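You operate a simulated robot arm through the tools that you are given. There is no shell and no other tool.

You run a simulated robot arm. Do the job below in one go: nothing can be reset, and whatever is moved stays where it is left.

Task
Clear the jam at station 3 and run its housing out past the gate.
Fine: first the blue width knob to the size printed on the housing, the yellow release lever, and the silver gate open (leave it open); the housing rides in its carrier to the first OUT mark, with no new jam.

The check looks at the end state, three seconds after you hand in, the way a careful person would. Anything else that was tipped, shoved, dropped, spilled or broken makes it a failure.

Robot
A 6-joint arm with a two-finger gripper on a trunk, on a base that drives. Base frame: it is fixed to the floor where the robot stands at the start and does not move with it; the origin is under the middle of the robot, x ahead of it, y to its left, z up. Lengths are in mm, angles in degrees, forces in N, time in s.
With the tool pointing down near the work surface it reaches from about 160 to 840 mm from the robot's upright axis, wherever it stands. Its first joint turns from -166.0 to 166.0 degrees. Places, roughly: black carrier [0, -2000, 1000]; black lock knob [-100, -2200, 1000]; black run knob [100, -2400, 900]; blue carrier [0, -1750, 1000]; blue pin lever [100, -2300, 1000]; first OUT mark of the rail [700, -2400, 1000]; grey fork [500, -2400, 1000]; left orange stop [200, -2300, 1000]; right orange stop [400, -2400, 1000]; small silver gate [700, -2400, 1000]. Payload 1.66 kg.
The TCP is the grasp point between the finger pads, 16 mm short of the fingertips. In the tool frame z runs along the fingers and y along their closing line. The gripper opens to 111 mm. The gripper's body begins 104 mm behind the TCP.
Orientation is that of the tool frame in the base frame, as a unit quaternion [w, x, y, z]. With the fingers straight down and closing along the base's y, the tool's x points along the base's -x, its y along +y and its z along -z.

Tools
- The arm moves only by the tool servo_tool. Its argument "moves" is a list of rows, each a list of 7 numbers: the finger opening in mm, from 0 to 111, then the shift along the base's x, y, z in units of 30 mm (1.0 is 30 mm), then the turn, a rotation vector about the base's x, y, z in units of 5 degrees (1.0 is 5 degrees). In form: [[claw, dx, dy, dz, rx, ry, rz], ...]. A call has 1 to 20 rows; each row shifts and turns the commanded pose from where the row before left it. A call with a number of a shift or a turn outside -1 to 1 is refused whole. A row lasts 0.2 s, in which the tool goes at most 50 mm and 8.6 degrees; a call with a longer step from one row to the next is refused whole, and so is a gripper value outside its range. A pose out of reach is approached as far as the arm can. The call stops where the force on the tool passes 50 N (or 10 N more than at its start, if that is more) or the arm is blocked; 0.2 s more then pass. Each finger halts on what it meets, pressing with about 32 N; the grip force reading is that of the motor and also rises with nothing between the fingers. The clock runs only during rows and for 0.2 s after the last one: add rows that do not move to give the fingers time. The reply holds the time, the measured pose of the TCP, the force on the tool along the base axes, the opening and the grip force, in the units named above and with some noise, with the torque about the TCP (base axes, N m) and any sound that the robot's microphone picked up.
- Cameras (640 x 400 px; columns grow to the right, rows downward): "scene" is now at [69, 176.8, 1550.1]; the picture's right is [-0.15, -0.99, 0.00], its down [-0.53, 0.08, -0.85] and it looks along [0.84, -0.13, -0.53] (base axes); focal length 268 px, centre (320, 200). "wrist" rides on the gripper at [70, 14, -143] in the tool frame; the picture's right is [-0.19, 0.98, 0.00], its down [-0.87, -0.17, -0.47] and it looks along [-0.46, -0.09, 0.88] (tool axes); focal length 230 px, centre (320, 200). There is no depth. A picture from a camera that has moved, and an enlarged one, comes with that camera's place and axes in the base frame and with its lens.
- grab_frame(camera): a new picture of that camera. The clock stands still meanwhile.
- move_column(by): slides the trunk up (or, below 0, down) by that many mm; the arm and the scene camera ride with it, the base frame stays. It gives what a move gives, with no picture.
- drive_base(legs): drives the robot by 1 to 6 legs, each [ahead, left, turn to the left] in mm, mm and degrees, along the robot's own axes; the way and the turn of a leg run together, so that a leg with both is an arc; at most 1500 mm and 180 degrees a leg. The arm and the cameras ride along, it lands a little off, and it stops where it bumps. It gives what a move gives.
- aim_head(pan, tilt): turns the head with the scene camera to pan (to the left, within 120 degrees either way) and tilt (down, from -29 to 69), counted from straight ahead of the robot. It gives what a move gives.
- zoom(camera, box): a new picture of the part [left, top, right, bottom] of that camera's present view, enlarged. The clock stands still meanwhile.
- job_done(): hands the job in; it is judged then, once.

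Nothing tells you exact positions but the pictures and the camera data. Unless the task says otherwise, let go and move clear before handing in.

The tools are called as name(argument=value, ...) on one line, values as JSON. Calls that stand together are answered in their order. servo_tool: Moves the arm, as the interface text tells. Its arguments: {"type":"object","properties":{"moves":{"type":"array"}},"required":["moves"]} The other tools are called the same way: move_column (by) slides the trunk up or down; drive_base (legs) drives the base; aim_head (pan, tilt) turns the head that bears the scene camera; grab_frame (camera) takes a picture; zoom (camera, box) takes an enlarged picture of a part of a camera's view; job_done () hands the job in.

At the start:

```text
clock: 0.0
ee_pos: [428.1, 129.6, 1180.6]
orientation: [0.0, 0.0, 1.0, 0.001]
wrist_force: [-0.1, -0.2, -0.2]
moment: [0.0, 0.03, 0.01]
opening: 110.8
finger_force: 0.0
trunk travel left (down, up): [-125.0, 465.0]
robot x, y, heading: [-2.2, -3.5, 0.0]
head pan, tilt: [-8.6, 32.2]
```

scene: 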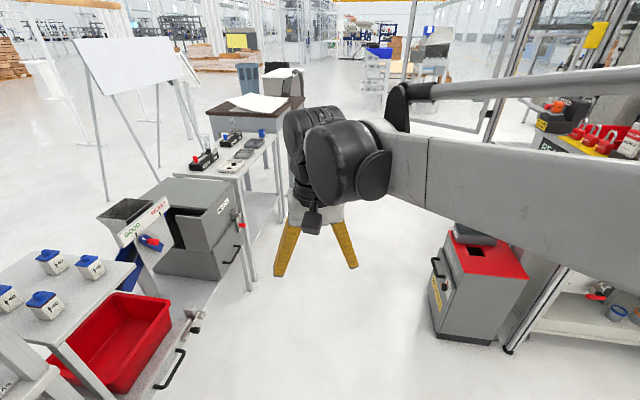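
wrist: 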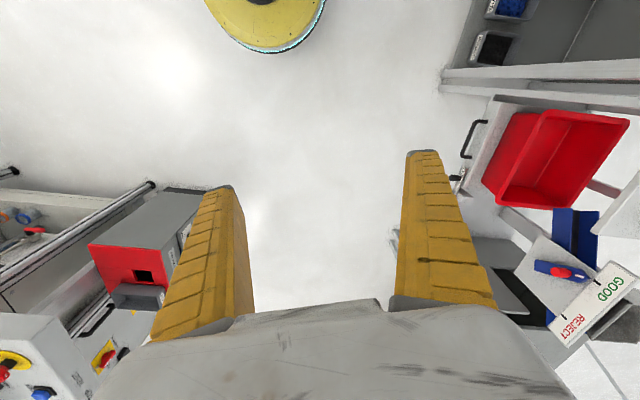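

I see a workshop: a table and bins ahead, and a robot arm across the view. The work station should be far to the right (about y = -2300), so I'll turn the head to look for it.

aim_head(pan=-90, tilt=20)

grab_frame(camera="scene")

```text
clock: 1.6
ee_pos: [427.1, 129.5, 1180.9]
orientation: [0.001, -0.001, 1.0, 0.0]
wrist_force: [0.2, 0.2, -1.4]
moment: [0.01, 0.0, 0.01]
opening: 110.8
finger_force: 0.0
trunk travel left (down, up): [-125.0, 465.0]
robot x, y, heading: [-3.4, 1.0, -0.2]
head pan, tilt: [-90.0, 20.0]
```

```text
taken
camera scene: at [-19.4, 97.0, 1569.6], right [-1.0, 0.0, 0.0], down [0.0, 0.34, -0.94], along [0.0, -0.94, -0.34], focal length 268 px, centre (320, 200)
```

scene: 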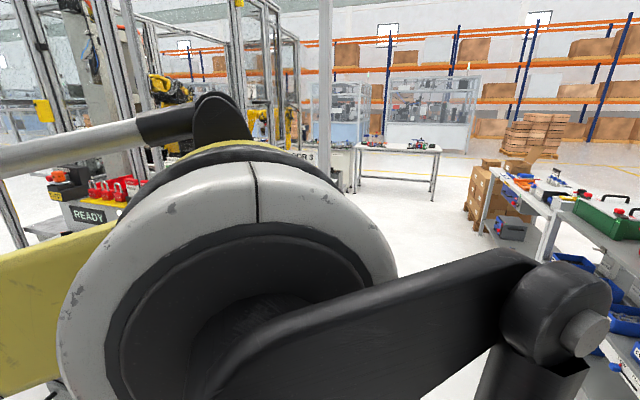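

The arm's shoulder blocks the straight-right view; there's a cell with a label ending in "R 3" behind it. I'll look at other angles and zoom in.

zoom(camera="scene", box=[240, 90, 480, 240])

aim_head(pan=-60, tilt=15)

grab_frame(camera="scene")

aim_head(pan=-115, tilt=20)

grab_frame(camera="scene")

```text
2.67 times, centred on (360, 165) of scene
camera zoom: at [-19.4, 97.0, 1569.6], right [-1.0, 0.0, 0.0], down [0.0, 0.34, -0.94], along [0.0, -0.94, -0.34], focal length 716 px, centre (213, 293)
```

zoom: 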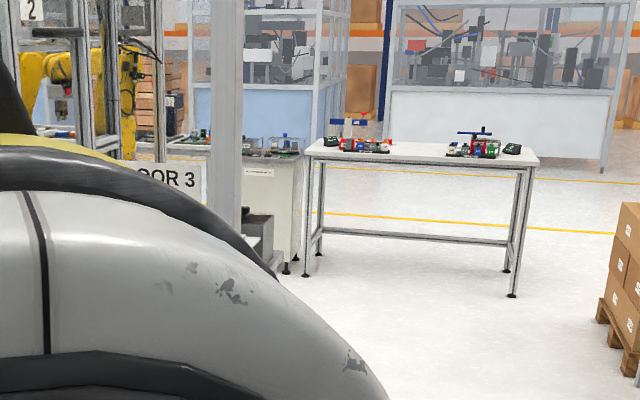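

```text
clock: 2.5
ee_pos: [427.9, 130.3, 1180.0]
orientation: [0.0, 0.001, 1.0, -0.001]
wrist_force: [0.3, 0.1, 0.4]
moment: [0.05, 0.01, 0.02]
opening: 111.1
finger_force: 0.0
trunk travel left (down, up): [-125.0, 465.0]
robot x, y, heading: [-0.6, -0.6, 0.0]
head pan, tilt: [-60.0, 15.0]
```

```text
taken
camera scene: at [27.1, 109.2, 1577.7], right [-0.87, -0.5, 0.0], down [-0.13, 0.22, -0.97], along [0.48, -0.84, -0.26], focal length 268 px, centre (320, 200)
```

scene: 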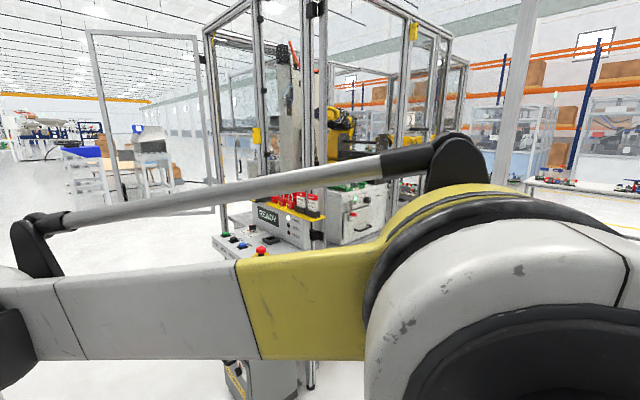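

```text
clock: 3.7
ee_pos: [427.8, 130.6, 1180.0]
orientation: [-0.001, -0.001, 1.0, 0.0]
wrist_force: [0.0, 0.0, 0.3]
moment: [0.02, 0.02, 0.0]
opening: 110.8
finger_force: 0.0
trunk travel left (down, up): [-125.0, 465.0]
robot x, y, heading: [-2.6, 3.5, 0.1]
head pan, tilt: [-115.0, 20.0]
```

```text
taken
camera scene: at [-58.8, 105.7, 1569.6], right [-0.91, 0.42, 0.0], down [0.14, 0.31, -0.94], along [-0.4, -0.85, -0.34], focal length 268 px, centre (320, 200)
```

scene: 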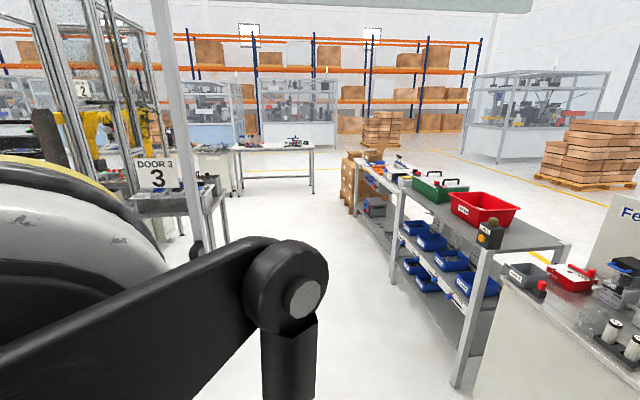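

Station 3 sits on the far right (DOOR 3 sign, table near (0, -1950)). The area around me is free, so I'll turn the robot right by 90° and look ahead.

drive_base(legs=[[0, 0, -90]])

aim_head(pan=0, tilt=20)

grab_frame(camera="scene")

zoom(camera="scene", box=[160, 100, 400, 250])

```text
clock: 8.0
ee_pos: [127.6, -428.6, 1179.5]
orientation: [0.0, 0.709, 0.705, 0.0]
wrist_force: [0.3, 0.6, -0.1]
moment: [-0.01, 0.0, 0.0]
opening: 110.9
finger_force: 0.1
trunk travel left (down, up): [-125.0, 465.0]
robot x, y, heading: [-4.8, 3.1, -90.4]
head pan, tilt: [-115.0, 20.0]
```

```text
clock: 9.9
ee_pos: [128.1, -427.9, 1180.3]
orientation: [0.0, 0.709, 0.705, 0.0]
wrist_force: [-0.1, -1.2, 0.3]
moment: [0.01, 0.02, 0.0]
opening: 111.2
finger_force: 0.1
trunk travel left (down, up): [-125.0, 465.0]
robot x, y, heading: [0.1, 0.4, -90.2]
head pan, tilt: [0.0, 20.0]
```

```text
taken
camera scene: at [190.1, -73.9, 1569.6], right [-1.0, 0.01, 0.0], down [0.0, 0.34, -0.94], along [0.0, -0.94, -0.34], focal length 268 px, centre (320, 200)
```

scene: 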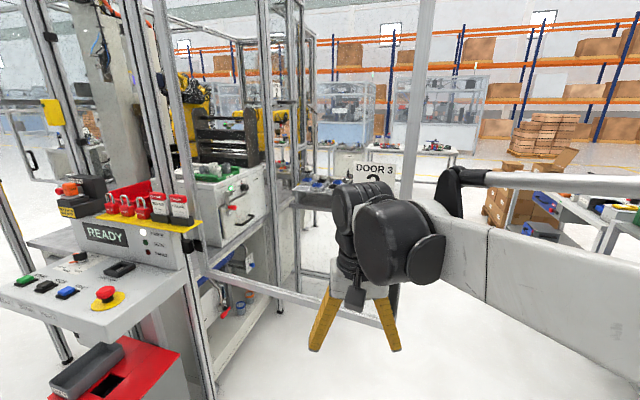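

```text
2.67 times, centred on (280, 175) of scene
camera zoom: at [190.1, -73.9, 1569.6], right [-1.0, 0.01, 0.0], down [0.0, 0.34, -0.94], along [0.0, -0.94, -0.34], focal length 716 px, centre (427, 267)
```

zoom: 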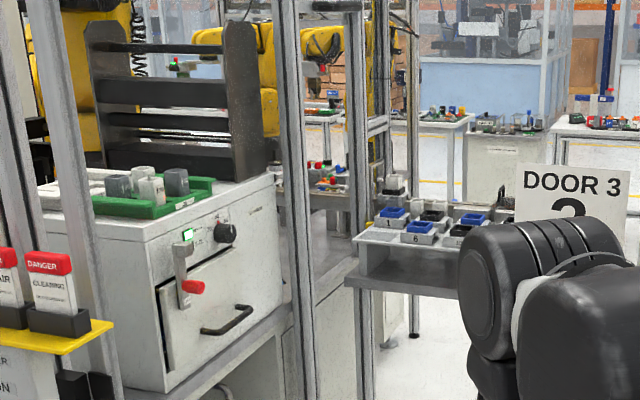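

The DOOR 3 sign and door edge are close ahead (about (-40, -750)), partly open. I'll shift sideways to the right (toward -x) to get a better view of station 3 beyond it.

drive_base(legs=[[0, -450, 0]])

grab_frame(camera="scene")

aim_head(pan=35, tilt=20)

grab_frame(camera="scene")

```text
clock: 12.6
ee_pos: [-323.8, -425.7, 1180.3]
orientation: [0.001, 0.71, 0.704, 0.0]
wrist_force: [-0.7, 0.0, -0.1]
moment: [0.02, 0.0, -0.04]
opening: 110.9
finger_force: 0.1
trunk travel left (down, up): [-125.0, 465.0]
robot x, y, heading: [-452.4, 4.8, -90.5]
head pan, tilt: [0.0, 20.0]
```

```text
taken
camera scene: at [-260.8, -71.8, 1569.7], right [-1.0, 0.01, 0.0], down [0.0, 0.34, -0.94], along [-0.01, -0.94, -0.34], focal length 268 px, centre (320, 200)
```

scene: 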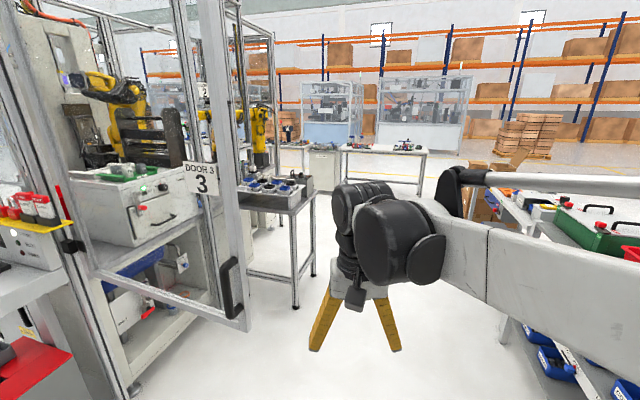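

```text
clock: 13.6
ee_pos: [-323.0, -426.8, 1179.9]
orientation: [0.0, 0.71, 0.704, 0.0]
wrist_force: [0.8, 0.4, -0.4]
moment: [0.01, -0.01, 0.0]
opening: 110.9
finger_force: 0.0
trunk travel left (down, up): [-125.0, 465.0]
robot x, y, heading: [-451.9, 2.1, -90.1]
head pan, tilt: [35.0, 20.0]
```

```text
taken
camera scene: at [-206.9, -55.4, 1569.6], right [-0.82, -0.57, 0.0], down [-0.19, 0.28, -0.94], along [0.53, -0.77, -0.34], focal length 268 px, centre (320, 200)
```

scene: 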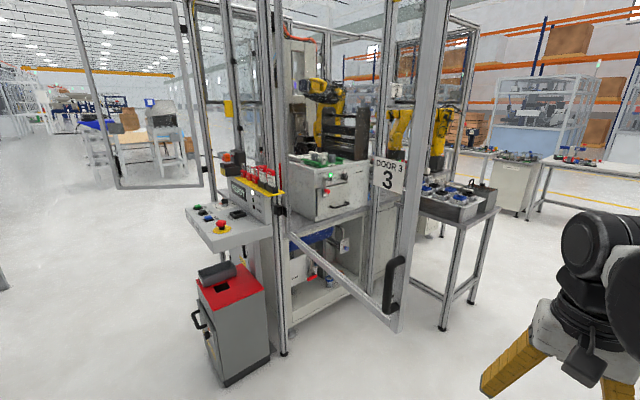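

Now I see door 3 standing open, the tray table at about (0, -1850), and something with a yellow robot behind it around the given station coordinates. I'll zoom there.

zoom(camera="scene", box=[360, 110, 520, 210])

aim_head(pan=15, tilt=25)

zoom(camera="scene", box=[240, 80, 400, 180])

```text
4.00 times, centred on (440, 160) of scene
camera zoom: at [-206.9, -55.4, 1569.6], right [-0.82, -0.57, 0.0], down [-0.19, 0.28, -0.94], along [0.53, -0.77, -0.34], focal length 1074 px, centre (-160, 360)
```

zoom: 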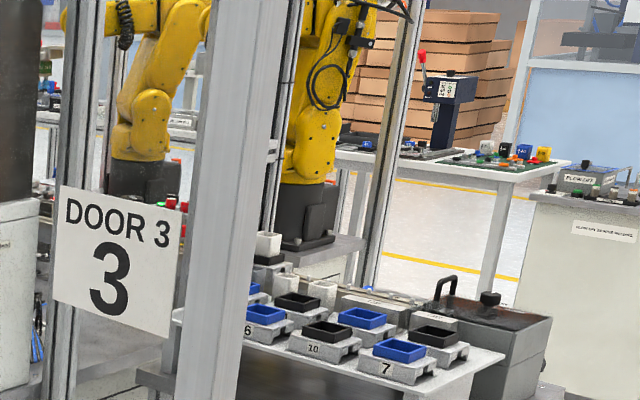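

```text
clock: 14.5
ee_pos: [-323.7, -426.6, 1180.8]
orientation: [0.0, 0.709, 0.705, 0.0]
wrist_force: [-0.2, 0.0, -0.4]
moment: [0.0, 0.0, 0.01]
opening: 110.9
finger_force: 0.1
trunk travel left (down, up): [-125.0, 465.0]
robot x, y, heading: [-449.4, 2.3, -90.4]
head pan, tilt: [15.0, 25.0]
```

```text
4.00 times, centred on (320, 130) of scene
camera zoom: at [-236.4, -67.8, 1561.5], right [-0.97, -0.25, 0.0], down [-0.11, 0.41, -0.91], along [0.23, -0.88, -0.42], focal length 1074 px, centre (320, 480)
```

zoom: 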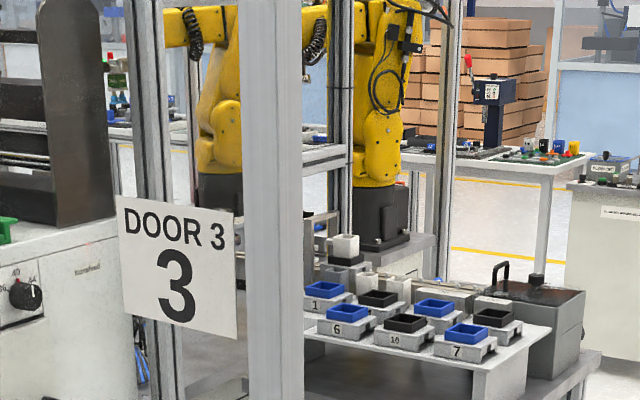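

The carriers (1, 6, 10, 7) are on a tray table, with the rail behind it. I'll raise the trunk for a better view and drive down the aisle beside the station at about x = -750.

move_column(by=300)

drive_base(legs=[[0, -250, 0], [1200, 0, 0]])

aim_head(pan=30, tilt=35)

grab_frame(camera="scene")

```text
clock: 17.5
ee_pos: [-324.3, -425.8, 1480.6]
orientation: [0.0, 0.71, 0.704, 0.001]
wrist_force: [0.3, -0.5, 0.0]
moment: [-0.03, 0.01, 0.01]
opening: 111.0
finger_force: 0.0
trunk travel left (down, up): [-425.0, 165.0]
robot x, y, heading: [-450.1, 2.2, -90.4]
head pan, tilt: [15.0, 25.0]
```

```text
clock: 24.9
ee_pos: [-557.1, -1611.8, 1480.0]
orientation: [0.001, 0.702, 0.712, 0.0]
wrist_force: [0.3, 0.0, -0.3]
moment: [0.01, -0.02, 0.01]
opening: 110.9
finger_force: 0.1
trunk travel left (down, up): [-425.0, 165.0]
robot x, y, heading: [-686.1, -1183.6, -89.1]
head pan, tilt: [15.0, 25.0]
```

```text
clock: 25.7
ee_pos: [-557.6, -1612.0, 1480.1]
orientation: [0.0, 0.701, 0.713, -0.001]
wrist_force: [-0.3, 0.0, -1.3]
moment: [0.0, -0.03, 0.0]
opening: 110.9
finger_force: 0.1
trunk travel left (down, up): [-425.0, 165.0]
robot x, y, heading: [-692.8, -1186.5, -89.2]
head pan, tilt: [30.0, 35.0]
```

```text
taken
camera scene: at [-457.7, -1238.9, 1845.8], right [-0.86, -0.51, 0.0], down [-0.29, 0.49, -0.82], along [0.42, -0.7, -0.57], focal length 268 px, centre (320, 200)
```

scene: 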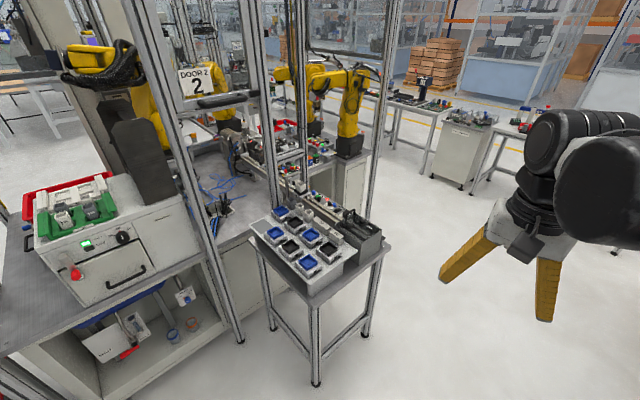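

zoom(camera="scene", box=[220, 110, 412, 230])

zoom(camera="scene", box=[230, 190, 390, 290])

```text
3.33 times, centred on (316, 170) of scene
camera zoom: at [-457.7, -1238.9, 1845.8], right [-0.86, -0.51, 0.0], down [-0.29, 0.49, -0.82], along [0.42, -0.7, -0.57], focal length 895 px, centre (333, 300)
```

zoom: 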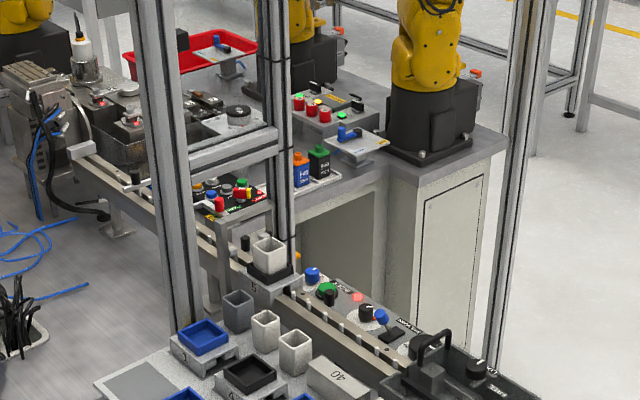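

```text
4.00 times, centred on (310, 240) of scene
camera zoom: at [-457.7, -1238.9, 1845.8], right [-0.86, -0.51, 0.0], down [-0.29, 0.49, -0.82], along [0.42, -0.7, -0.57], focal length 1074 px, centre (360, 40)
```

zoom: 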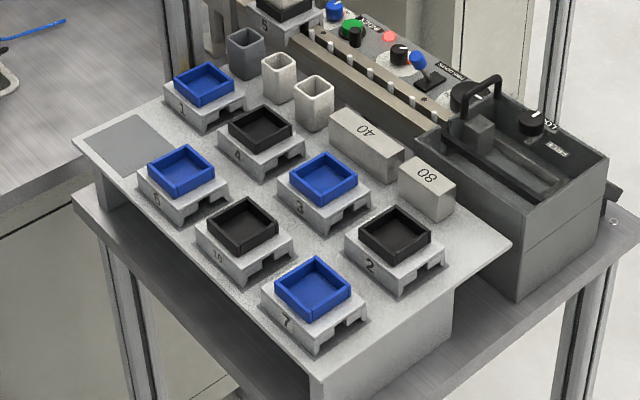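

I can see the rail running from the tray table into the cell, with carrier 5 holding a housing on it and a control panel behind. I'll drive further to look along the rail from its end.

drive_base(legs=[[1000, 0, 0]])

aim_head(pan=85, tilt=35)

grab_frame(camera="scene")

```text
clock: 30.9
ee_pos: [-534.6, -2627.7, 1479.5]
orientation: [-0.001, 0.7, 0.714, 0.0]
wrist_force: [0.1, -0.4, 0.3]
moment: [0.0, -0.01, 0.01]
opening: 110.8
finger_force: 0.1
trunk travel left (down, up): [-425.0, 165.0]
robot x, y, heading: [-674.8, -2204.0, -88.4]
head pan, tilt: [30.0, 35.0]
```

```text
clock: 32.2
ee_pos: [-535.3, -2628.6, 1479.6]
orientation: [0.0, 0.7, 0.714, -0.001]
wrist_force: [-0.4, -0.3, 0.8]
moment: [-0.02, 0.02, -0.02]
opening: 111.2
finger_force: 0.1
trunk travel left (down, up): [-425.0, 165.0]
robot x, y, heading: [-673.4, -2198.2, -88.6]
head pan, tilt: [85.0, 35.0]
```

```text
taken
camera scene: at [-396.2, -2184.2, 1845.8], right [-0.07, -1.0, 0.0], down [-0.57, 0.04, -0.82], along [0.82, -0.05, -0.57], focal length 268 px, centre (320, 200)
```

scene: 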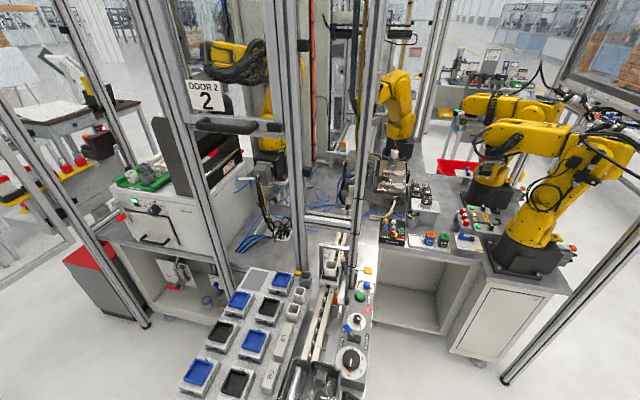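

zoom(camera="scene", box=[240, 250, 480, 400])

zoom(camera="scene", box=[280, 170, 472, 290])

zoom(camera="scene", box=[300, 160, 420, 235])

```text
2.67 times, centred on (360, 325) of scene
camera zoom: at [-396.2, -2184.2, 1845.8], right [-0.07, -1.0, 0.0], down [-0.57, 0.04, -0.82], along [0.82, -0.05, -0.57], focal length 716 px, centre (213, -133)
```

zoom: 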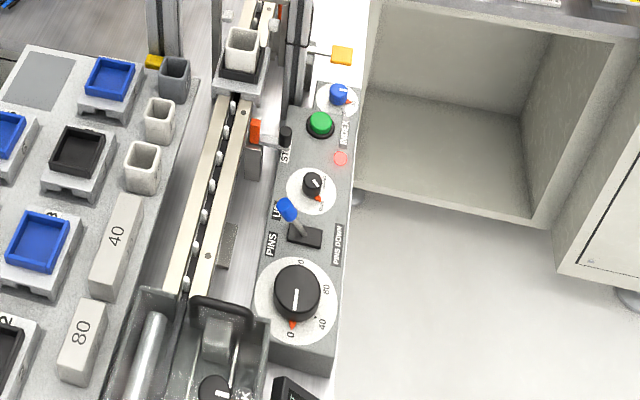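

```text
3.33 times, centred on (376, 230) of scene
camera zoom: at [-396.2, -2184.2, 1845.8], right [-0.07, -1.0, 0.0], down [-0.57, 0.04, -0.82], along [0.82, -0.05, -0.57], focal length 895 px, centre (133, 100)
```

zoom: 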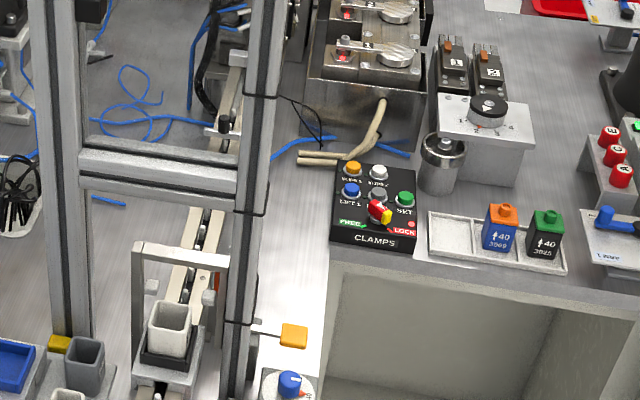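

```text
5.33 times, centred on (360, 198) of scene
camera zoom: at [-396.2, -2184.2, 1845.8], right [-0.07, -1.0, 0.0], down [-0.57, 0.04, -0.82], along [0.82, -0.05, -0.57], focal length 1432 px, centre (107, 213)
```

zoom: 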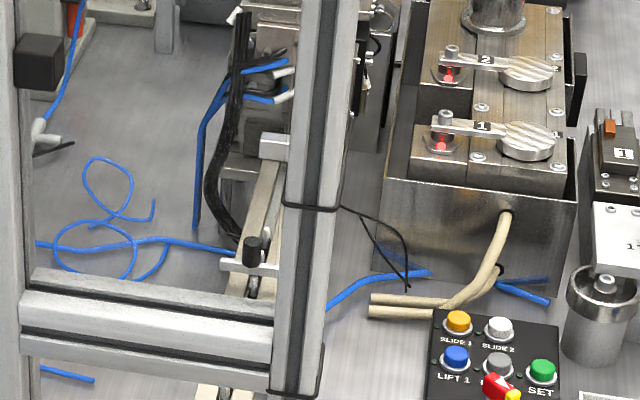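

I can now trace the rail: it runs from about (15,-2186) past the jammed housing at (287,-2263), between two cell posts, to the silver gate near (720,-2395). The control panel faces the -y side, so I'll drive around to the free floor there and face it.

drive_base(legs=[[700, 0, 0], [0, 0, 162]])

aim_head(pan=-20, tilt=30)

grab_frame(camera="scene")

```text
clock: 42.7
ee_pos: [-645.8, -2470.0, 1480.7]
orientation: [0.001, -0.579, 0.815, 0.001]
wrist_force: [-0.2, -0.1, 0.2]
moment: [0.0, -0.02, -0.01]
opening: 110.8
finger_force: 0.1
trunk travel left (down, up): [-425.0, 165.0]
robot x, y, heading: [-661.6, -2912.1, 70.8]
head pan, tilt: [85.0, 35.0]
```

```text
clock: 44.5
ee_pos: [-645.0, -2469.0, 1479.8]
orientation: [0.0, -0.579, 0.815, 0.0]
wrist_force: [0.0, 0.1, 0.6]
moment: [0.01, 0.0, 0.0]
opening: 110.9
finger_force: 0.1
trunk travel left (down, up): [-425.0, 165.0]
robot x, y, heading: [-667.3, -2914.2, 70.8]
head pan, tilt: [-20.0, 30.0]
```

```text
taken
camera scene: at [-792.1, -2802.1, 1853.5], right [0.78, -0.63, 0.0], down [-0.32, -0.39, -0.87], along [0.55, 0.67, -0.5], focal length 268 px, centre (320, 200)
```

scene: 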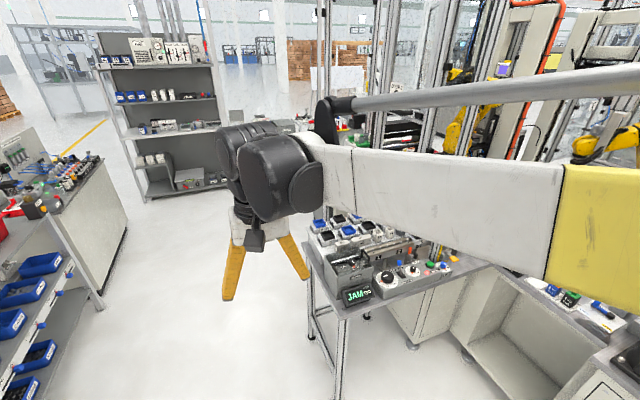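

A "JAM" display is on the table's end. I'll move in front of the panel.

drive_base(legs=[[0, 0, 2.7], [190, -470, 0]])

aim_head(pan=-25, tilt=45)

grab_frame(camera="scene")

grab_frame(camera="wrist")

```text
clock: 47.9
ee_pos: [-167.1, -2417.2, 1480.3]
orientation: [0.0, -0.597, 0.802, 0.001]
wrist_force: [0.0, 0.3, 0.5]
moment: [0.03, 0.03, -0.01]
opening: 111.0
finger_force: 0.0
trunk travel left (down, up): [-425.0, 165.0]
robot x, y, heading: [-166.9, -2863.8, 73.4]
head pan, tilt: [-20.0, 30.0]
```

```text
clock: 48.6
ee_pos: [-169.1, -2419.3, 1479.1]
orientation: [0.0, -0.597, 0.802, 0.001]
wrist_force: [0.3, -0.4, -0.4]
moment: [-0.02, 0.0, -0.03]
opening: 110.9
finger_force: 0.0
trunk travel left (down, up): [-425.0, 165.0]
robot x, y, heading: [-167.7, -2867.0, 73.3]
head pan, tilt: [-25.0, 45.0]
```

```text
taken
camera scene: at [-299.8, -2769.8, 1831.0], right [0.75, -0.66, 0.0], down [-0.47, -0.53, -0.71], along [0.47, 0.53, -0.71], focal length 268 px, centre (320, 200)
```

scene: 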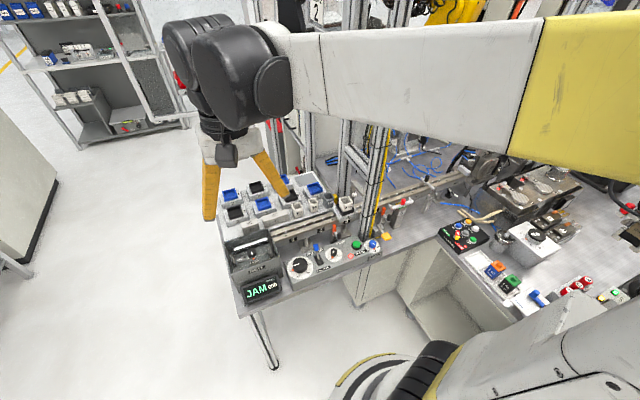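

```text
taken
camera wrist: at [-202.4, -2481.6, 1622.1], right [-0.89, 0.46, 0.0], down [0.41, 0.78, 0.47], along [0.22, 0.42, -0.88], focal length 230 px, centre (320, 200)
```

wrist: 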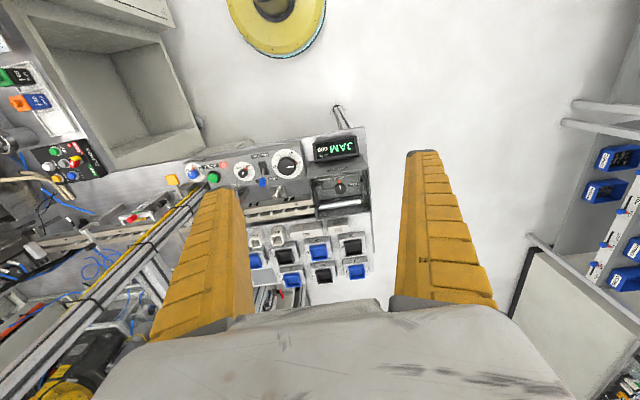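

zoom(camera="scene", box=[220, 170, 412, 290])

zoom(camera="scene", box=[320, 180, 416, 240])

zoom(camera="scene", box=[360, 140, 520, 240])

zoom(camera="scene", box=[220, 230, 348, 310])

```text
3.33 times, centred on (316, 230) of scene
camera zoom: at [-299.8, -2769.8, 1831.0], right [0.75, -0.66, 0.0], down [-0.47, -0.53, -0.71], along [0.47, 0.53, -0.71], focal length 895 px, centre (333, 100)
```

zoom: 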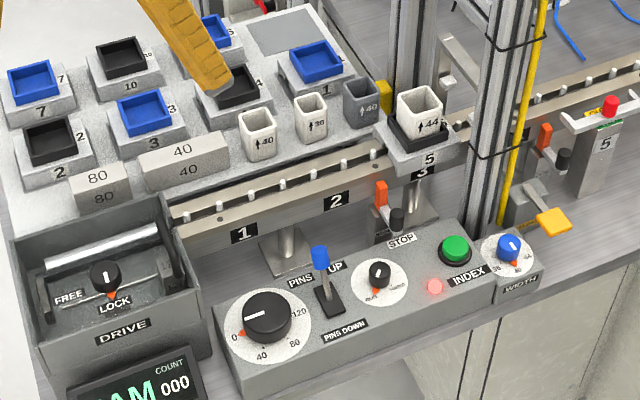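

```text
6.67 times, centred on (368, 210) of scene
camera zoom: at [-299.8, -2769.8, 1831.0], right [0.75, -0.66, 0.0], down [-0.47, -0.53, -0.71], along [0.47, 0.53, -0.71], focal length 1789 px, centre (0, 133)
```

zoom: 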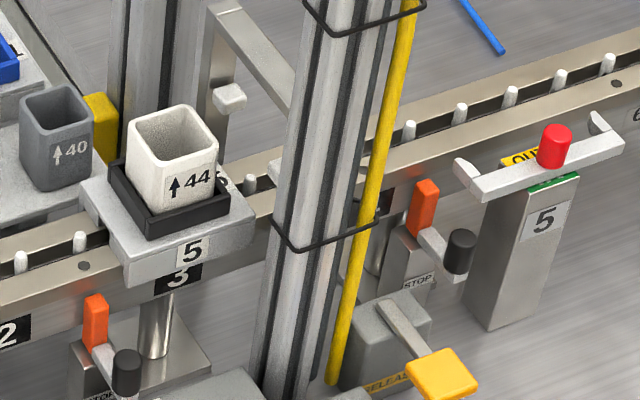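

```text
4.00 times, centred on (440, 190) of scene
camera zoom: at [-299.8, -2769.8, 1831.0], right [0.75, -0.66, 0.0], down [-0.47, -0.53, -0.71], along [0.47, 0.53, -0.71], focal length 1074 px, centre (-160, 240)
```

zoom: 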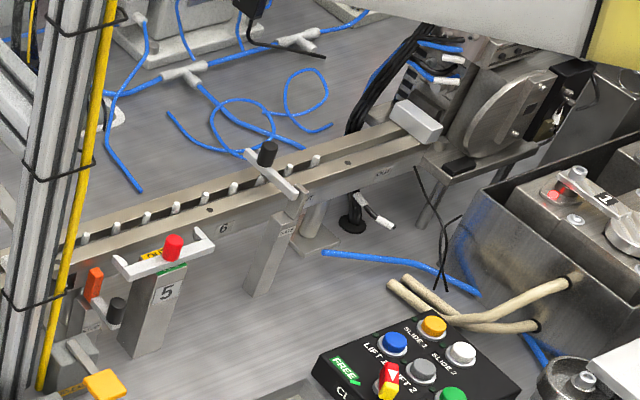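

```text
5.00 times, centred on (284, 270) of scene
camera zoom: at [-299.8, -2769.8, 1831.0], right [0.75, -0.66, 0.0], down [-0.47, -0.53, -0.71], along [0.47, 0.53, -0.71], focal length 1342 px, centre (500, -150)
```

zoom: 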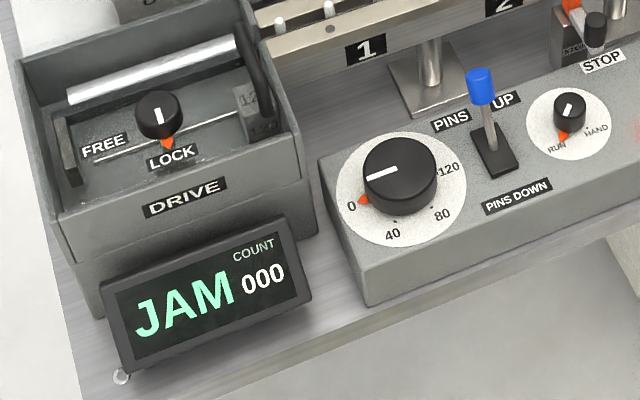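

The station is clear now: DRIVE (lock knob), PINS lever, RUN/HAND knob, STOP levers, INDEX, WIDTH knob (currently near 40), yellow RELEASE lever, housing printed 44 in carrier 5, silver gate further along. I'll look at the frame to the right before choosing where to stand.

aim_head(pan=-75, tilt=25)

grab_frame(camera="scene")

aim_head(pan=-30, tilt=0)

grab_frame(camera="scene")

```text
clock: 49.8
ee_pos: [-168.5, -2418.4, 1479.4]
orientation: [-0.001, -0.598, 0.802, 0.0]
wrist_force: [0.6, -0.2, 0.1]
moment: [-0.02, -0.01, 0.0]
opening: 110.8
finger_force: 0.0
trunk travel left (down, up): [-425.0, 165.0]
robot x, y, heading: [-164.7, -2863.7, 73.6]
head pan, tilt: [-75.0, 25.0]
```

```text
taken
camera scene: at [-261.2, -2833.0, 1861.5], right [-0.03, -1.0, 0.0], down [-0.42, 0.01, -0.91], along [0.91, -0.02, -0.42], focal length 268 px, centre (320, 200)
```

scene: 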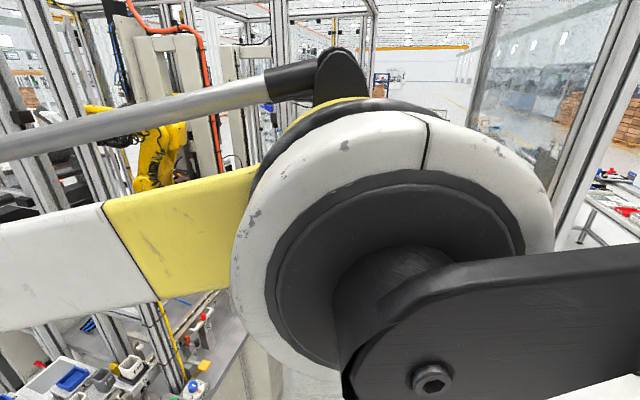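

```text
clock: 50.9
ee_pos: [-168.6, -2418.5, 1480.3]
orientation: [0.0, -0.598, 0.802, 0.0]
wrist_force: [0.3, 0.5, 0.1]
moment: [0.02, -0.02, -0.01]
opening: 111.0
finger_force: 0.1
trunk travel left (down, up): [-425.0, 165.0]
robot x, y, heading: [-162.9, -2863.5, 73.4]
head pan, tilt: [-30.0, 0.0]
```

```text
taken
camera scene: at [-287.9, -2768.7, 1901.9], right [0.69, -0.73, 0.0], down [0.0, 0.0, -1.0], along [0.73, 0.69, 0.0], focal length 268 px, centre (320, 200)
```

scene: 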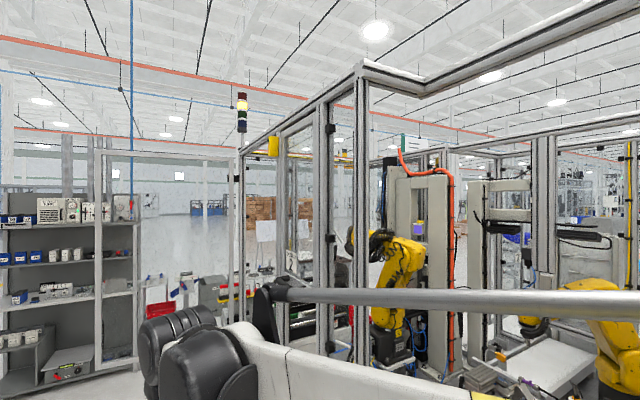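

There's open access on this side with the top beam high above (about 2250). Stations 1–6 have about 120 mm pitch, with the first OUT mark about 120 mm past label 6. I'll move nearer, opposite station 3, keeping about 400 mm from the bench edge.

drive_base(legs=[[95, -250, 0]])

aim_head(pan=-30, tilt=50)

grab_frame(camera="scene")

grab_frame(camera="wrist")

```text
clock: 52.8
ee_pos: [97.4, -2399.2, 1480.3]
orientation: [0.0, -0.597, 0.802, 0.0]
wrist_force: [0.4, 0.3, 0.5]
moment: [0.03, 0.06, -0.02]
opening: 111.2
finger_force: 0.0
trunk travel left (down, up): [-425.0, 165.0]
robot x, y, heading: [97.0, -2845.0, 73.3]
head pan, tilt: [-30.0, 0.0]
```

```text
clock: 54.0
ee_pos: [94.7, -2400.1, 1479.5]
orientation: [0.0, -0.597, 0.802, 0.0]
wrist_force: [0.3, -0.4, 0.1]
moment: [-0.03, 0.01, 0.01]
opening: 111.2
finger_force: 0.1
trunk travel left (down, up): [-425.0, 165.0]
robot x, y, heading: [98.6, -2849.2, 73.6]
head pan, tilt: [-30.0, 50.0]
```

```text
taken
camera scene: at [-32.8, -2758.8, 1824.1], right [0.69, -0.73, 0.0], down [-0.56, -0.53, -0.64], along [0.47, 0.44, -0.77], focal length 268 px, centre (320, 200)
```

scene: 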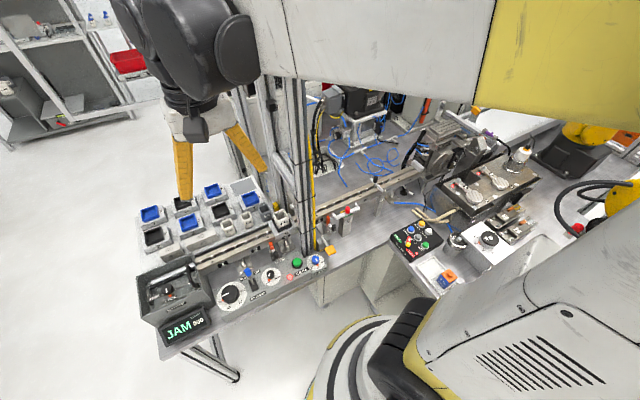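

```text
taken
camera wrist: at [62.5, -2462.7, 1622.1], right [-0.89, 0.46, 0.0], down [0.41, 0.78, 0.47], along [0.22, 0.42, -0.88], focal length 230 px, centre (320, 200)
```

wrist: 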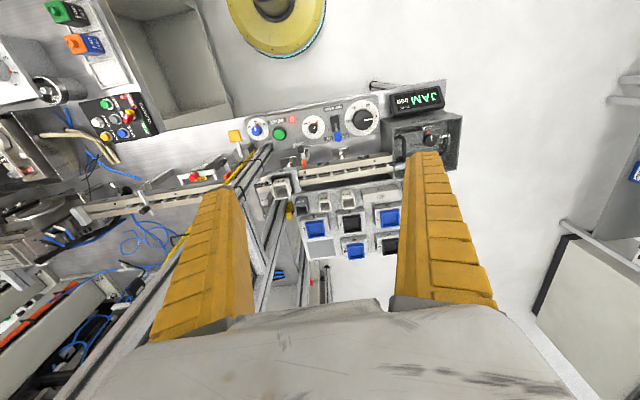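

zoom(camera="scene", box=[210, 225, 338, 305])

zoom(camera="scene", box=[280, 180, 376, 265])

zoom(camera="scene", box=[320, 170, 432, 240])

zoom(camera="scene", box=[130, 200, 258, 280])

```text
5.00 times, centred on (274, 265) of scene
camera zoom: at [-32.8, -2758.8, 1824.1], right [0.69, -0.73, 0.0], down [-0.56, -0.53, -0.64], along [0.47, 0.44, -0.77], focal length 1342 px, centre (550, -125)
```

zoom: 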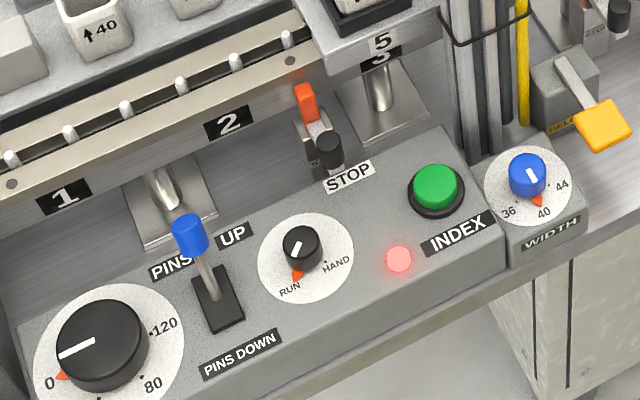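

```text
4.71 times, centred on (328, 222) of scene
camera zoom: at [-32.8, -2758.8, 1824.1], right [0.69, -0.73, 0.0], down [-0.56, -0.53, -0.64], along [0.47, 0.44, -0.77], focal length 1263 px, centre (282, 94)
```

zoom: 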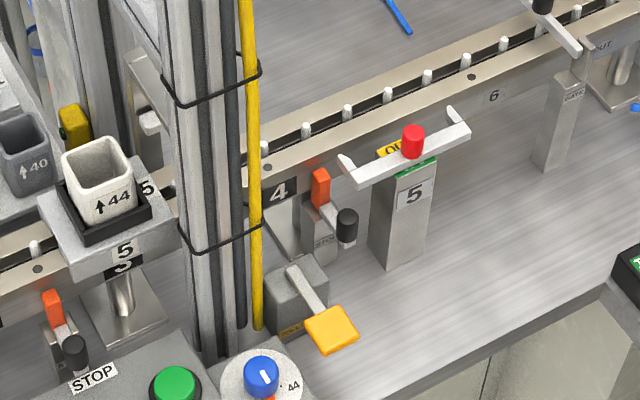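

```text
5.71 times, centred on (376, 205) of scene
camera zoom: at [-32.8, -2758.8, 1824.1], right [0.69, -0.73, 0.0], down [-0.56, -0.53, -0.64], along [0.47, 0.44, -0.77], focal length 1534 px, centre (0, 171)
```

zoom: 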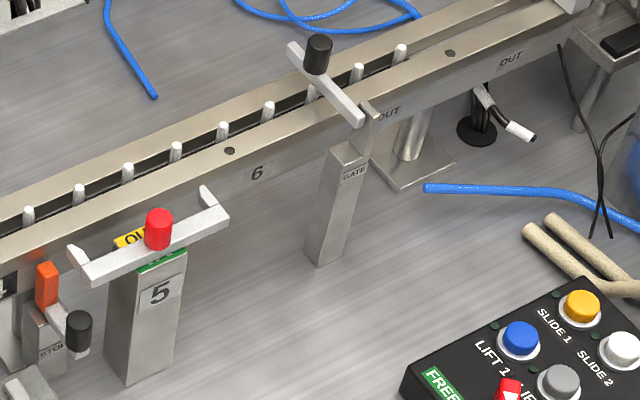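

```text
5.00 times, centred on (194, 240) of scene
camera zoom: at [-32.8, -2758.8, 1824.1], right [0.69, -0.73, 0.0], down [-0.56, -0.53, -0.64], along [0.47, 0.44, -0.77], focal length 1342 px, centre (950, 0)
```

zoom: 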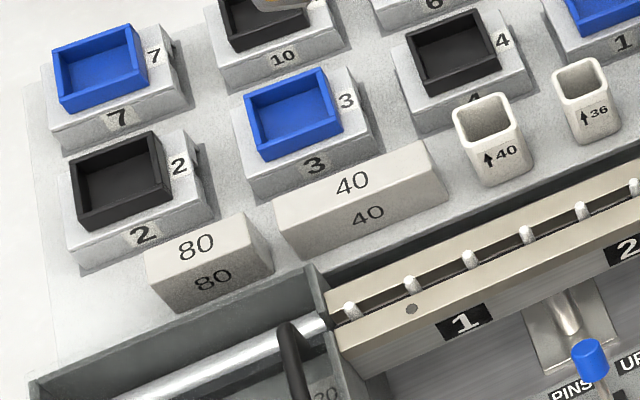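

Now details are clear: WIDTH knob points at 40 and must go to 44; RELEASE lever (yellow), GATE bar with black knob across the rail just before the first OUT mark, two orange STOP flags and a fork at station 5. I'll lower the trunk for a second viewpoint so I can triangulate heights.

move_column(by=-250)

grab_frame(camera="scene")

zoom(camera="scene", box=[200, 130, 360, 230])

zoom(camera="scene", box=[300, 70, 460, 170])

```text
clock: 56.6
ee_pos: [96.6, -2398.8, 1230.1]
orientation: [0.001, -0.597, 0.802, -0.001]
wrist_force: [0.6, 0.5, 0.3]
moment: [-0.03, -0.01, 0.0]
opening: 110.9
finger_force: 0.0
trunk travel left (down, up): [-175.0, 415.0]
robot x, y, heading: [97.8, -2848.9, 73.4]
head pan, tilt: [-30.0, 50.0]
```

```text
taken
camera scene: at [-32.6, -2758.9, 1574.1], right [0.69, -0.73, 0.0], down [-0.56, -0.53, -0.64], along [0.47, 0.44, -0.77], focal length 268 px, centre (320, 200)
```

scene: 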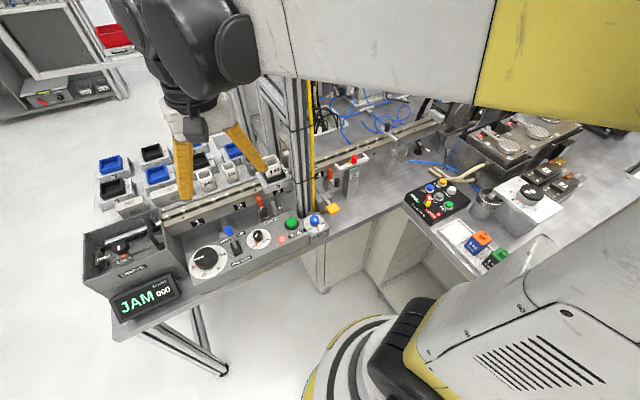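

```text
4.00 times, centred on (280, 180) of scene
camera zoom: at [-32.6, -2758.9, 1574.1], right [0.69, -0.73, 0.0], down [-0.56, -0.53, -0.64], along [0.47, 0.44, -0.77], focal length 1074 px, centre (480, 280)
```

zoom: 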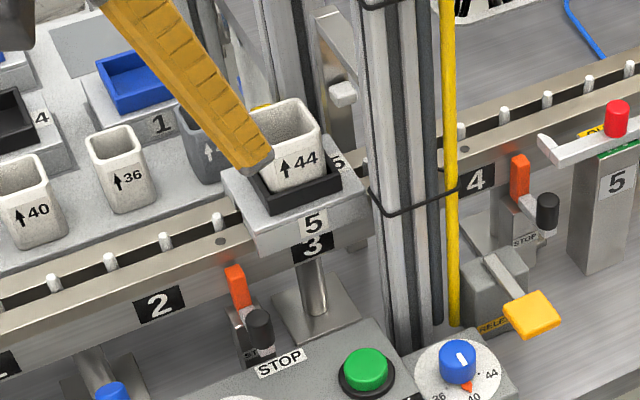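

```text
4.00 times, centred on (380, 120) of scene
camera zoom: at [-32.6, -2758.9, 1574.1], right [0.69, -0.73, 0.0], down [-0.56, -0.53, -0.64], along [0.47, 0.44, -0.77], focal length 1074 px, centre (80, 520)
```

zoom: 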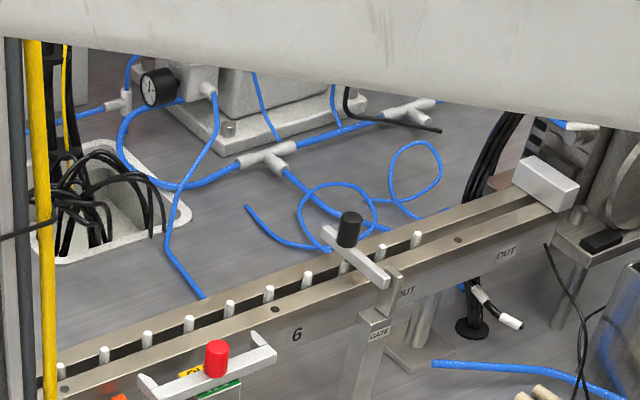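

I've triangulated the rail (top z≈1000, direction about -17.8°) and the controls. I'll zoom in tighter on the fork, stops, drive box and portal to understand how they work.

zoom(camera="scene", box=[325, 140, 389, 180])

zoom(camera="scene", box=[250, 180, 314, 220])

zoom(camera="scene", box=[80, 200, 208, 280])

zoom(camera="scene", box=[310, 150, 358, 220])

```text
10.00 times, centred on (357, 160) of scene
camera zoom: at [-32.6, -2758.9, 1574.1], right [0.69, -0.73, 0.0], down [-0.56, -0.53, -0.64], along [0.47, 0.44, -0.77], focal length 2684 px, centre (-50, 600)
```

zoom: 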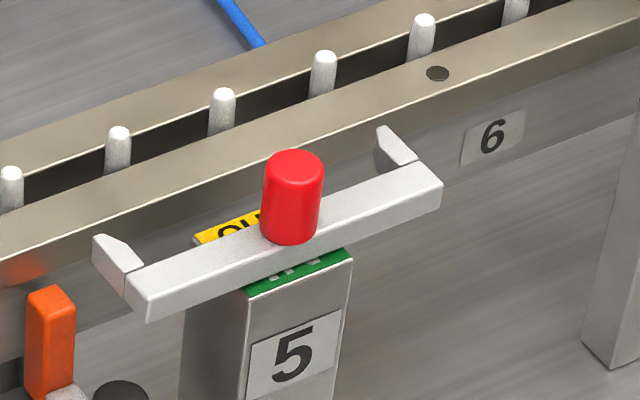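

```text
10.00 times, centred on (282, 200) of scene
camera zoom: at [-32.6, -2758.9, 1574.1], right [0.69, -0.73, 0.0], down [-0.56, -0.53, -0.64], along [0.47, 0.44, -0.77], focal length 2684 px, centre (700, 200)
```

zoom: 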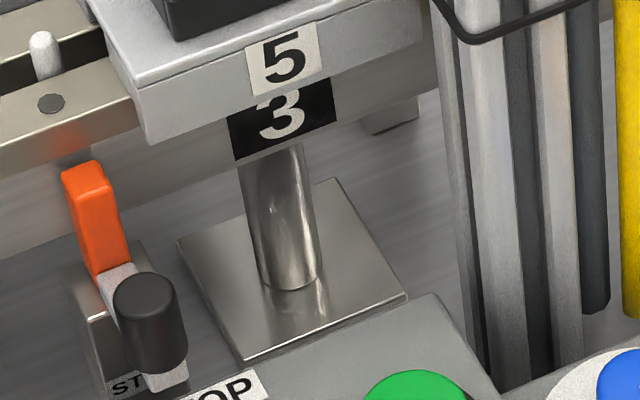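

```text
5.00 times, centred on (144, 240) of scene
camera zoom: at [-32.6, -2758.9, 1574.1], right [0.69, -0.73, 0.0], down [-0.56, -0.53, -0.64], along [0.47, 0.44, -0.77], focal length 1342 px, centre (1200, 0)
```

zoom: 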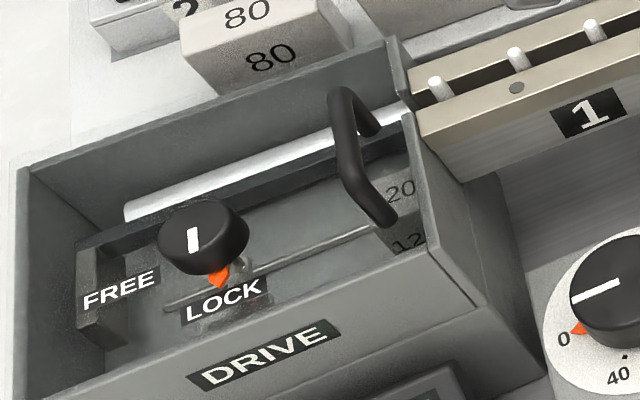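

```text
5.71 times, centred on (334, 185) of scene
camera zoom: at [-32.6, -2758.9, 1574.1], right [0.69, -0.73, 0.0], down [-0.56, -0.53, -0.64], along [0.47, 0.44, -0.77], focal length 1534 px, centre (240, 286)
```

zoom: 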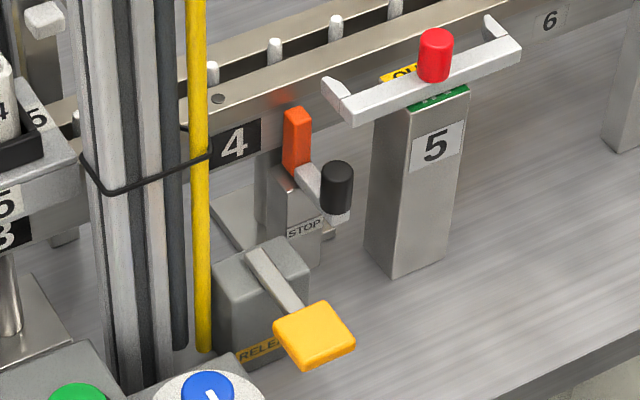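

The drive holds the "120" block, the fork at station 5 is out of the rail, and the gate bar lies across the rail. I need better geometry around the post and carrier, so I'll use the wrist camera from here.

zoom(camera="wrist", box=[60, 40, 380, 240])

zoom(camera="wrist", box=[180, 80, 340, 180])

```text
2.00 times, centred on (220, 140) of wrist
camera zoom: at [62.7, -2462.7, 1372.2], right [-0.89, 0.46, 0.0], down [0.41, 0.78, 0.47], along [0.22, 0.42, -0.88], focal length 460 px, centre (520, 320)
```

zoom: 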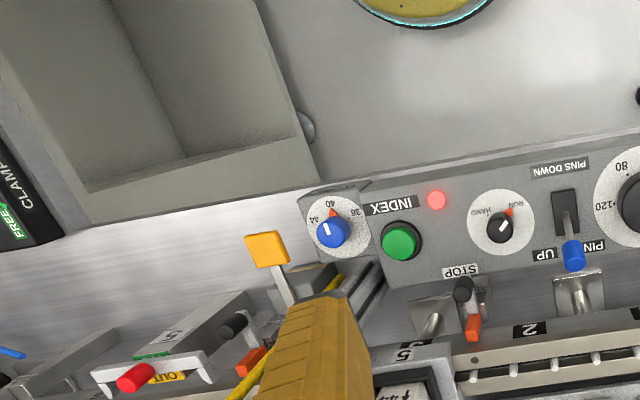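

```text
4.00 times, centred on (260, 130) of wrist
camera zoom: at [62.7, -2462.7, 1372.2], right [-0.89, 0.46, 0.0], down [0.41, 0.78, 0.47], along [0.22, 0.42, -0.88], focal length 920 px, centre (560, 480)
```

zoom: 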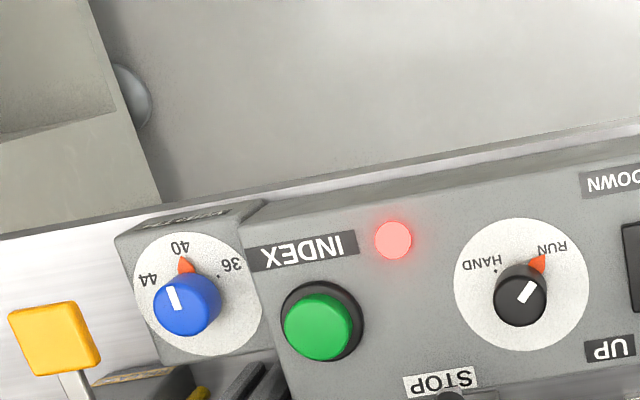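

The WIDTH dial reads 36–40–44 with the pointer at 40; 44 is a counter-clockwise turn seen from above of about 60°. The knob is near (296,-2424, 932), about 47 mm in front of the post, so I'll lean the tool back toward me. First a tight look at the knob, post and hoses.

zoom(camera="scene", box=[292, 200, 340, 230])

zoom(camera="scene", box=[260, 100, 340, 150])

zoom(camera="scene", box=[80, 260, 208, 340])

```text
13.33 times, centred on (316, 215) of scene
camera zoom: at [-32.6, -2758.9, 1574.1], right [0.69, -0.73, 0.0], down [-0.56, -0.53, -0.64], along [0.47, 0.44, -0.77], focal length 3579 px, centre (373, 0)
```

zoom: 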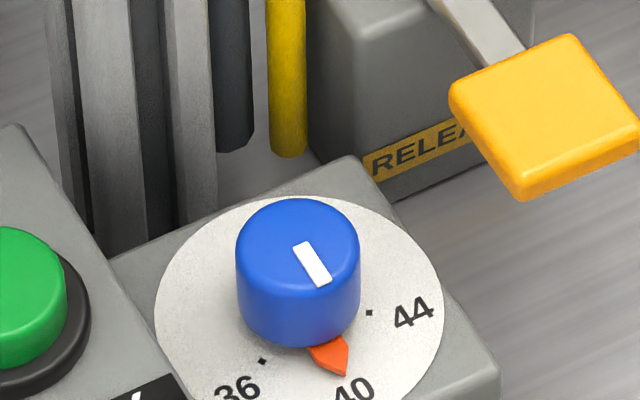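

```text
8.00 times, centred on (300, 125) of scene
camera zoom: at [-32.6, -2758.9, 1574.1], right [0.69, -0.73, 0.0], down [-0.56, -0.53, -0.64], along [0.47, 0.44, -0.77], focal length 2147 px, centre (480, 800)
```

zoom: 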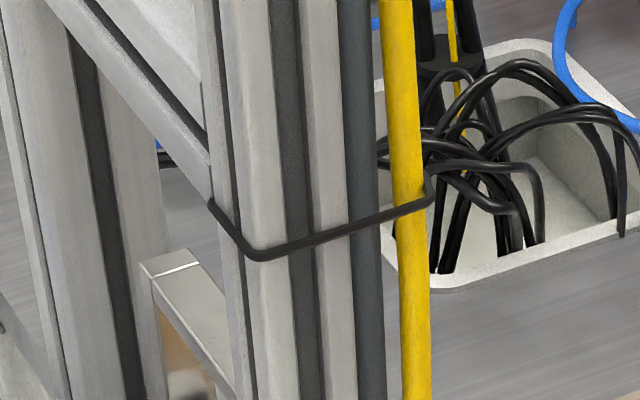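

```text
5.00 times, centred on (144, 300) of scene
camera zoom: at [-32.6, -2758.9, 1574.1], right [0.69, -0.73, 0.0], down [-0.56, -0.53, -0.64], along [0.47, 0.44, -0.77], focal length 1342 px, centre (1200, -300)
```

zoom: 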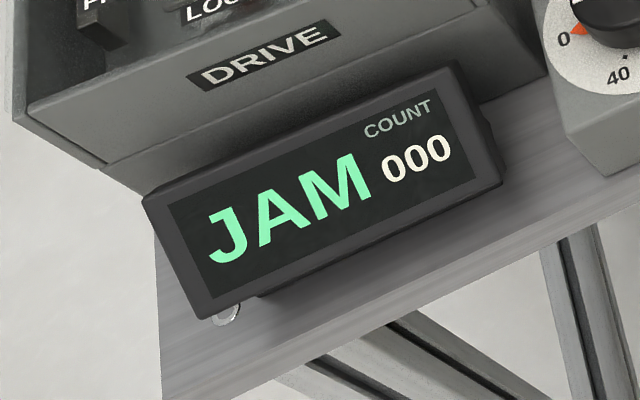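

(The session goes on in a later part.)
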